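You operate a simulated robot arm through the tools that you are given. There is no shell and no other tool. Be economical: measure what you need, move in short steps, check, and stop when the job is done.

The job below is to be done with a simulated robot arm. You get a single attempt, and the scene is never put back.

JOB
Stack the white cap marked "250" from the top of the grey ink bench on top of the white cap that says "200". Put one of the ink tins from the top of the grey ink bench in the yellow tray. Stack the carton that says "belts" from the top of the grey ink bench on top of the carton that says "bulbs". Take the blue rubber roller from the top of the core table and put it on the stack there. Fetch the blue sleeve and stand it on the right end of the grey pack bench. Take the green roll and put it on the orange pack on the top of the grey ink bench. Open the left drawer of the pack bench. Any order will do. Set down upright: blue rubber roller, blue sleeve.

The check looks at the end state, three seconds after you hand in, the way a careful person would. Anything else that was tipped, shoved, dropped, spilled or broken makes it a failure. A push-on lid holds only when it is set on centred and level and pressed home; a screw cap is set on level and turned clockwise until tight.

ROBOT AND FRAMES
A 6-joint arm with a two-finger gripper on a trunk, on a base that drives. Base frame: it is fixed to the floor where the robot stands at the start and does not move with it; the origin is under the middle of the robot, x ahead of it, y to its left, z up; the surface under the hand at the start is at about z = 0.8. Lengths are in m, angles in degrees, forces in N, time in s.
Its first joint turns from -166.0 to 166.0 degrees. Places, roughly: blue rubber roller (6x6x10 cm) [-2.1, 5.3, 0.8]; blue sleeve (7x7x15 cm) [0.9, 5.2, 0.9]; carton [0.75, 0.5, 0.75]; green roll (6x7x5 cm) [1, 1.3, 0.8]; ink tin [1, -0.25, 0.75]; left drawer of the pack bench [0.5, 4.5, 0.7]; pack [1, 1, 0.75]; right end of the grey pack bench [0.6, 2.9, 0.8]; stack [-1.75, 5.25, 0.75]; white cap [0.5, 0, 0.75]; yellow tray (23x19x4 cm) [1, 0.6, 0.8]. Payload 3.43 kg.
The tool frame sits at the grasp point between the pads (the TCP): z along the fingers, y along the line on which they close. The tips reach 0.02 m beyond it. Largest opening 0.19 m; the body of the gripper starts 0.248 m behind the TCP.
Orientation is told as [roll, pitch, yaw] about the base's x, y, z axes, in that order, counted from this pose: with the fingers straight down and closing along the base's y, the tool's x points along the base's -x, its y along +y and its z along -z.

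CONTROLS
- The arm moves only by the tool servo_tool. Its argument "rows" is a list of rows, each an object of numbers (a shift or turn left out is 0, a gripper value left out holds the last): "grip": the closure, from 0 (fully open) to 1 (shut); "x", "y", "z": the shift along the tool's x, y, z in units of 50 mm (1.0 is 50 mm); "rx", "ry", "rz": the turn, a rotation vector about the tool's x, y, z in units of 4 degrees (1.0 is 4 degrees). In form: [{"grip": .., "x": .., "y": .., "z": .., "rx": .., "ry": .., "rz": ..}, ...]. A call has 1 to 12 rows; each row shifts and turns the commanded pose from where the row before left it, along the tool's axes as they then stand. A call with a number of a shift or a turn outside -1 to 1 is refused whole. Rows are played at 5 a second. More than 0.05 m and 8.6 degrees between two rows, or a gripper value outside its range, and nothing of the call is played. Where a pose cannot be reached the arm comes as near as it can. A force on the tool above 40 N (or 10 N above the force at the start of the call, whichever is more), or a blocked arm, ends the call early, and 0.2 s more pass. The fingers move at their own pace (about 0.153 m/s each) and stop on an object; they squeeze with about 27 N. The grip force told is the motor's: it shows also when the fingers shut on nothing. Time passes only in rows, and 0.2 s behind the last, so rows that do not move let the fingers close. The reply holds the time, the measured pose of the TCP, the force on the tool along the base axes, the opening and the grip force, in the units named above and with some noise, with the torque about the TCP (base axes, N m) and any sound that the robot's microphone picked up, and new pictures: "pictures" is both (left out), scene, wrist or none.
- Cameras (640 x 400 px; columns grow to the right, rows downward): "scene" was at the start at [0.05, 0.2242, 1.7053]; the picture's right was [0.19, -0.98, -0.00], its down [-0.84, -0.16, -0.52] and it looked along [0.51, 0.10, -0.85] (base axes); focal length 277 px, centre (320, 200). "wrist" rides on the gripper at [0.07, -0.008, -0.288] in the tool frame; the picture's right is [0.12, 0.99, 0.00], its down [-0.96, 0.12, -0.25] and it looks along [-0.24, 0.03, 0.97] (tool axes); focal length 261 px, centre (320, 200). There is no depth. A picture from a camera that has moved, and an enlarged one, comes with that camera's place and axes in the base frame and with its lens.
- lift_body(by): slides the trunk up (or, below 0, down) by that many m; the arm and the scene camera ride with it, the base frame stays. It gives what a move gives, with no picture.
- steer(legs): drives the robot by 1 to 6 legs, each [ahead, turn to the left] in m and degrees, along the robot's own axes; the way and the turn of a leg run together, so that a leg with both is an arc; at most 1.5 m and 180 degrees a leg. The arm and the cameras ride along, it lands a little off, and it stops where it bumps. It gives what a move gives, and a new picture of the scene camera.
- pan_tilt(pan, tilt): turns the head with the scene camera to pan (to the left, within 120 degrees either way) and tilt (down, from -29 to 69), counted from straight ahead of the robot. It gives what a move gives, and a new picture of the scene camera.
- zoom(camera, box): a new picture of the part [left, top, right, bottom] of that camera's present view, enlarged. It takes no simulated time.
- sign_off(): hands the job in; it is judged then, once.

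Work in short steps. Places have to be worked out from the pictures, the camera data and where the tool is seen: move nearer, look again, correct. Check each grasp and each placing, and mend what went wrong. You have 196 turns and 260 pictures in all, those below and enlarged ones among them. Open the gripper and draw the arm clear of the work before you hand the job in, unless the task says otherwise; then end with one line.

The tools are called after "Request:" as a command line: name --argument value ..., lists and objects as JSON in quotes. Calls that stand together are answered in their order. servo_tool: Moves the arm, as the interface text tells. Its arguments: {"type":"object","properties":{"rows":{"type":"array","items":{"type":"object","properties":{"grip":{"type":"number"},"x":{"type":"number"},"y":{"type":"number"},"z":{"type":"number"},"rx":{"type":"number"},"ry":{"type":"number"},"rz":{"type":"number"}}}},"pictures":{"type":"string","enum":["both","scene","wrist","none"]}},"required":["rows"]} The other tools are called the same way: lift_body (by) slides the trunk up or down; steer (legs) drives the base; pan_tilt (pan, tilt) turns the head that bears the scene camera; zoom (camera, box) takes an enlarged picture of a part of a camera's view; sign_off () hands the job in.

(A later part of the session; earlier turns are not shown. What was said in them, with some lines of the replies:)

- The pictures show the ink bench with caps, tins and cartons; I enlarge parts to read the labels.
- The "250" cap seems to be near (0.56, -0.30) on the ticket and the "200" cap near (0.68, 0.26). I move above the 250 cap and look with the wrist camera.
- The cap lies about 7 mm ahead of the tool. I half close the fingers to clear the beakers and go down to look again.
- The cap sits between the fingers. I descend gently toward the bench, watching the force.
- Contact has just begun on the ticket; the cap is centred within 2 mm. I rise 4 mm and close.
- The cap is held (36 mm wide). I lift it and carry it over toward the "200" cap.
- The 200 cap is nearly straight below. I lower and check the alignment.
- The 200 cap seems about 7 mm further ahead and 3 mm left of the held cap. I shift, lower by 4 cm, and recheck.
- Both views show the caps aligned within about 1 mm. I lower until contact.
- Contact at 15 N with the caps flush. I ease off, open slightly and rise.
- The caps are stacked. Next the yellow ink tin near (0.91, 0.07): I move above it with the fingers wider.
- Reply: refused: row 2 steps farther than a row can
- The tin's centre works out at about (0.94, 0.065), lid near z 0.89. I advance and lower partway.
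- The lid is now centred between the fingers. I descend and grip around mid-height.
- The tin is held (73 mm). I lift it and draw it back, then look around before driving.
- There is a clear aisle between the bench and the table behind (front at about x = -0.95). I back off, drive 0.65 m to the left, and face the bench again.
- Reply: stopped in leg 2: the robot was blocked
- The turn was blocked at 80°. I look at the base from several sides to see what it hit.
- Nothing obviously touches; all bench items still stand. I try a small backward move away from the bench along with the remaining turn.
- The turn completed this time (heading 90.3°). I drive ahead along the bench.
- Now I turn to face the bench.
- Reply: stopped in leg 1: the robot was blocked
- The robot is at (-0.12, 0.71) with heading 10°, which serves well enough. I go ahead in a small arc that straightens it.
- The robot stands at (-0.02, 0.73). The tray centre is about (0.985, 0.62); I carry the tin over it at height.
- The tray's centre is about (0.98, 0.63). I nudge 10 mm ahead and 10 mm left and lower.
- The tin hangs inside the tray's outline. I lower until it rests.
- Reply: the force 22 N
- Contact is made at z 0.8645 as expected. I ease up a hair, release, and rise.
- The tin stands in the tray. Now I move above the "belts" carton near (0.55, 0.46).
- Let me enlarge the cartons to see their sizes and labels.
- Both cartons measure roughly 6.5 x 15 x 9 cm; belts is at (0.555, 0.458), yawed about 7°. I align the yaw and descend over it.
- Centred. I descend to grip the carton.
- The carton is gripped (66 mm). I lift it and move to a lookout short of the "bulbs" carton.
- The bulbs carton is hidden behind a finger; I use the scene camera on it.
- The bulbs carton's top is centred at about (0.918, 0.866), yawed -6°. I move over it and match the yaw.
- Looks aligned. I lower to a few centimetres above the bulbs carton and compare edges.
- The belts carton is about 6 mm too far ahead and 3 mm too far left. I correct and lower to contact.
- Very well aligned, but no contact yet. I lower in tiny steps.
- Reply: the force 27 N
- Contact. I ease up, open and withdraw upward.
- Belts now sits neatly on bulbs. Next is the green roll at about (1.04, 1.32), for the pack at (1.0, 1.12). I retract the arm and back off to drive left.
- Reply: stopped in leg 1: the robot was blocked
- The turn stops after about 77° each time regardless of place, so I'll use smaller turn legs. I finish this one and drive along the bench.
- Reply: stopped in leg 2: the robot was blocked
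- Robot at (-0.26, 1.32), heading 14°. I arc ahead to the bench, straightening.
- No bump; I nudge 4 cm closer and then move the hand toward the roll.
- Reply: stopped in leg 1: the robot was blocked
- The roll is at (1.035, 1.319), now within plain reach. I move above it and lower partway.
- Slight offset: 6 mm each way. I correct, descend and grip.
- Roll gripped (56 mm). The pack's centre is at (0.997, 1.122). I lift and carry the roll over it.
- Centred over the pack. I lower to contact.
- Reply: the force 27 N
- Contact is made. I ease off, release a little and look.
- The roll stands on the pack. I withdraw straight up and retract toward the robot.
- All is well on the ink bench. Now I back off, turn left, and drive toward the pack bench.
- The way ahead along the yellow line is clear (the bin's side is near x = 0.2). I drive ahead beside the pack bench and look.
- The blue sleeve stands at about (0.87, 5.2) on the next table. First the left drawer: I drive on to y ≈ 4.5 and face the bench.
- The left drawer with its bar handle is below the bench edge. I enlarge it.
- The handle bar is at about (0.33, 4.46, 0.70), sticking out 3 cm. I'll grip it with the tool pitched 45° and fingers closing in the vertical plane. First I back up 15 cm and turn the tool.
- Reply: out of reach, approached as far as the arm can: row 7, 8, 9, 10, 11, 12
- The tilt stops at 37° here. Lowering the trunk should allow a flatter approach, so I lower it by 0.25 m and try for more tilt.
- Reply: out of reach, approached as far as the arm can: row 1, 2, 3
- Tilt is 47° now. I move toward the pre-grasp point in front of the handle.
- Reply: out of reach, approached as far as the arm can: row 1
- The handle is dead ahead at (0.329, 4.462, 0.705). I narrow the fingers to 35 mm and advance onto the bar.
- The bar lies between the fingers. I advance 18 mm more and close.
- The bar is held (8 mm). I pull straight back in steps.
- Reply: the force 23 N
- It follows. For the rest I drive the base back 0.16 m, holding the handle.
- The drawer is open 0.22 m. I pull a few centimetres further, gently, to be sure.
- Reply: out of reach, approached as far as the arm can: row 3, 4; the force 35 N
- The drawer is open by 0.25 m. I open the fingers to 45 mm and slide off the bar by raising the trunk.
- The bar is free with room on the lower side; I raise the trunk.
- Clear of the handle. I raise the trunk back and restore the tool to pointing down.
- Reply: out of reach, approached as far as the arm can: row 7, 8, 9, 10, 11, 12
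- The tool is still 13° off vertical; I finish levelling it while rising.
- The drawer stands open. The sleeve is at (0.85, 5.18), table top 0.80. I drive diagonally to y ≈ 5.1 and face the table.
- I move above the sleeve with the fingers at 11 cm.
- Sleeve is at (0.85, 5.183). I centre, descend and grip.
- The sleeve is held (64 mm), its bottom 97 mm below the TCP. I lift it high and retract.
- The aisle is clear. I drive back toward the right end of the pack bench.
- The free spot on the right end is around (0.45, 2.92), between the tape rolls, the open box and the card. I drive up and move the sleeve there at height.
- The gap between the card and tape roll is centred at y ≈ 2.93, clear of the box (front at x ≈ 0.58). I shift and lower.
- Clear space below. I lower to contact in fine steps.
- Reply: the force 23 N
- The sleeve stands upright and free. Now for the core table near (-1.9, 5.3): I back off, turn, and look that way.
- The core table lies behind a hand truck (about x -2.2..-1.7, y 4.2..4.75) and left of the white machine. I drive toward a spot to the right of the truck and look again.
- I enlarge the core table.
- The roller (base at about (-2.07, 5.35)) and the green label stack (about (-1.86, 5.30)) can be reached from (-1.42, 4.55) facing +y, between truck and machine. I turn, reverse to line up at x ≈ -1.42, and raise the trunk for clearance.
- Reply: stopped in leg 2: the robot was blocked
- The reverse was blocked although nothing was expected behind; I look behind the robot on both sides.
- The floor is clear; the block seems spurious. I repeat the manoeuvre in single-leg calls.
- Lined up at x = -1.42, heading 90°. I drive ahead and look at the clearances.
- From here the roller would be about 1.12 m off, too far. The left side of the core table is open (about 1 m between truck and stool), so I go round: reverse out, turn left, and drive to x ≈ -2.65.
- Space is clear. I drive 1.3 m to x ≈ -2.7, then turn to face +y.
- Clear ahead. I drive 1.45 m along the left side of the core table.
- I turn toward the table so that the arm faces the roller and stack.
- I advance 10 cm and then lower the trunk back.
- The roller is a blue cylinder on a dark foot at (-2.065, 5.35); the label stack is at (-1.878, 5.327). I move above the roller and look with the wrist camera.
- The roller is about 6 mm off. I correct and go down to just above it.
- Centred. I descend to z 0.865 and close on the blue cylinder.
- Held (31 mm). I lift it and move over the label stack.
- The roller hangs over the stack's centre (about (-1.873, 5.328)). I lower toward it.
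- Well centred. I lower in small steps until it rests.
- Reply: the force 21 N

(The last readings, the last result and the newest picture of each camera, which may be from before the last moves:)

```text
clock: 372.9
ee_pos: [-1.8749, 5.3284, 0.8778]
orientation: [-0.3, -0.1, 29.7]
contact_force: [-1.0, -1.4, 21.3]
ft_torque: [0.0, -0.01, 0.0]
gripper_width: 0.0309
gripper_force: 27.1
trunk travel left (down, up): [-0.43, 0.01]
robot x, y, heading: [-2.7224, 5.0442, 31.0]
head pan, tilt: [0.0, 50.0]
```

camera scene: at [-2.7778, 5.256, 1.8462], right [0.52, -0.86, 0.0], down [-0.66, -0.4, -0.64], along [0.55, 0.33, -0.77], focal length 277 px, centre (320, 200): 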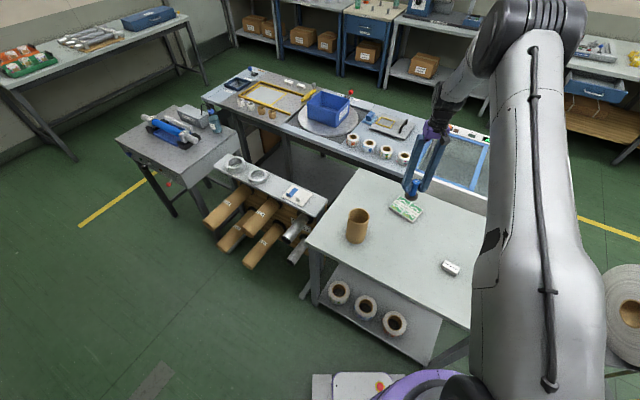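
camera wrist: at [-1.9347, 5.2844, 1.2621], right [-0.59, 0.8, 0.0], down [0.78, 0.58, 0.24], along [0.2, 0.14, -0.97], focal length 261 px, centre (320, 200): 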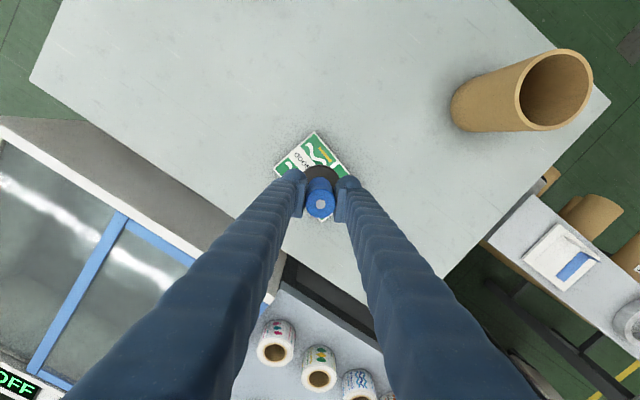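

It rests on the stack. I ease off, open to 6 cm, and rise.

Request:
servo_tool --rows '[{"z": -0.04}, {"grip": 0.68}, {}, {"z": -0.5}, {"z": -1}, {"z": -1}, {"z": -1}, {"z": -1}, {}]' --pictures "wrist"

Request:
zoom --camera "scene" --box '[340, 150, 460, 240]'

```text
clock: 374.9
ee_pos: [-1.8743, 5.3301, 1.1032]
orientation: [-0.2, 0.2, 29.7]
contact_force: [0.7, 0.4, -0.8]
ft_torque: [-0.05, 0.07, 0.0]
gripper_width: 0.061
gripper_force: 0.0
trunk travel left (down, up): [-0.43, 0.01]
robot x, y, heading: [-2.7215, 5.0454, 31.2]
head pan, tilt: [0.0, 50.0]
camera wrist: at [-1.9313, 5.2891, 1.3906], right [-0.59, 0.8, 0.0], down [0.78, 0.58, 0.24], along [0.2, 0.14, -0.97], focal length 261 px, centre (320, 200)
```

wrist: 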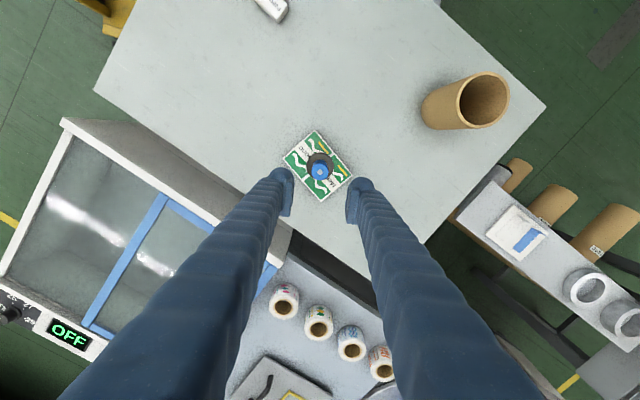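

```text
4.44 times, centred on (400, 195) of scene
camera zoom: at [-2.7772, 5.2559, 1.8461], right [0.52, -0.86, 0.0], down [-0.66, -0.4, -0.64], along [0.55, 0.33, -0.77], focal length 1230 px, centre (-36, 222)
```

zoom: 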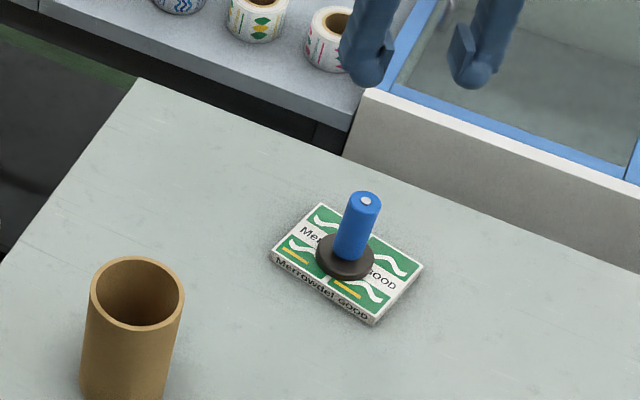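

The roller stands upright on the stack, so all parts are done. I lift and draw the arm clear, with the gripper open.

Request:
servo_tool --rows '[{"z": -1}, {"z": -1}, {"z": -1, "grip": 0.3}, {"x": 0.95}, {"x": 0.95}, {"x": 0.95}, {"x": 0.95}, {"x": 0.95}, {"x": 0.95}, {}]' --pictures "scene"

```text
clock: 377.1
ee_pos: [-2.1212, 5.1854, 1.2529]
orientation: [-0.2, 0.3, 29.6]
contact_force: [-0.3, -0.5, -0.3]
ft_torque: [-0.01, 0.06, -0.02]
gripper_width: 0.1331
gripper_force: 0.0
trunk travel left (down, up): [-0.43, 0.01]
robot x, y, heading: [-2.7234, 5.0471, 31.2]
head pan, tilt: [0.0, 50.0]
camera scene: at [-2.7773, 5.2558, 1.8462], right [0.52, -0.86, 0.0], down [-0.66, -0.4, -0.64], along [0.55, 0.33, -0.77], focal length 277 px, centre (320, 200)
```

scene: 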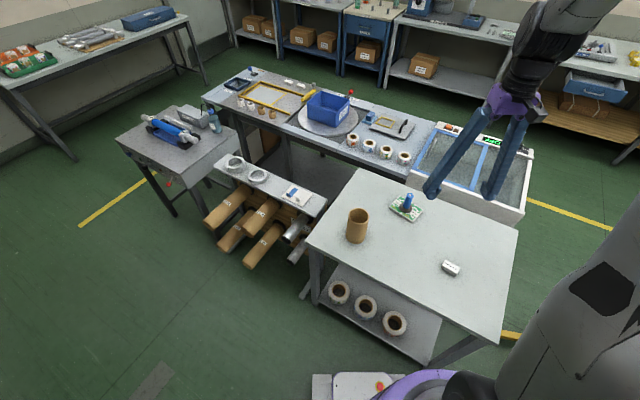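

The arm is clear, the gripper open, the roller upright on the stack and the drawer still open; I hand in.

Request:
sign_off

```text
The job is handed in.
```

All seven parts of the job were finished and handed in. The sleeve and roller stand upright, and I saw nothing tipped or knocked over.
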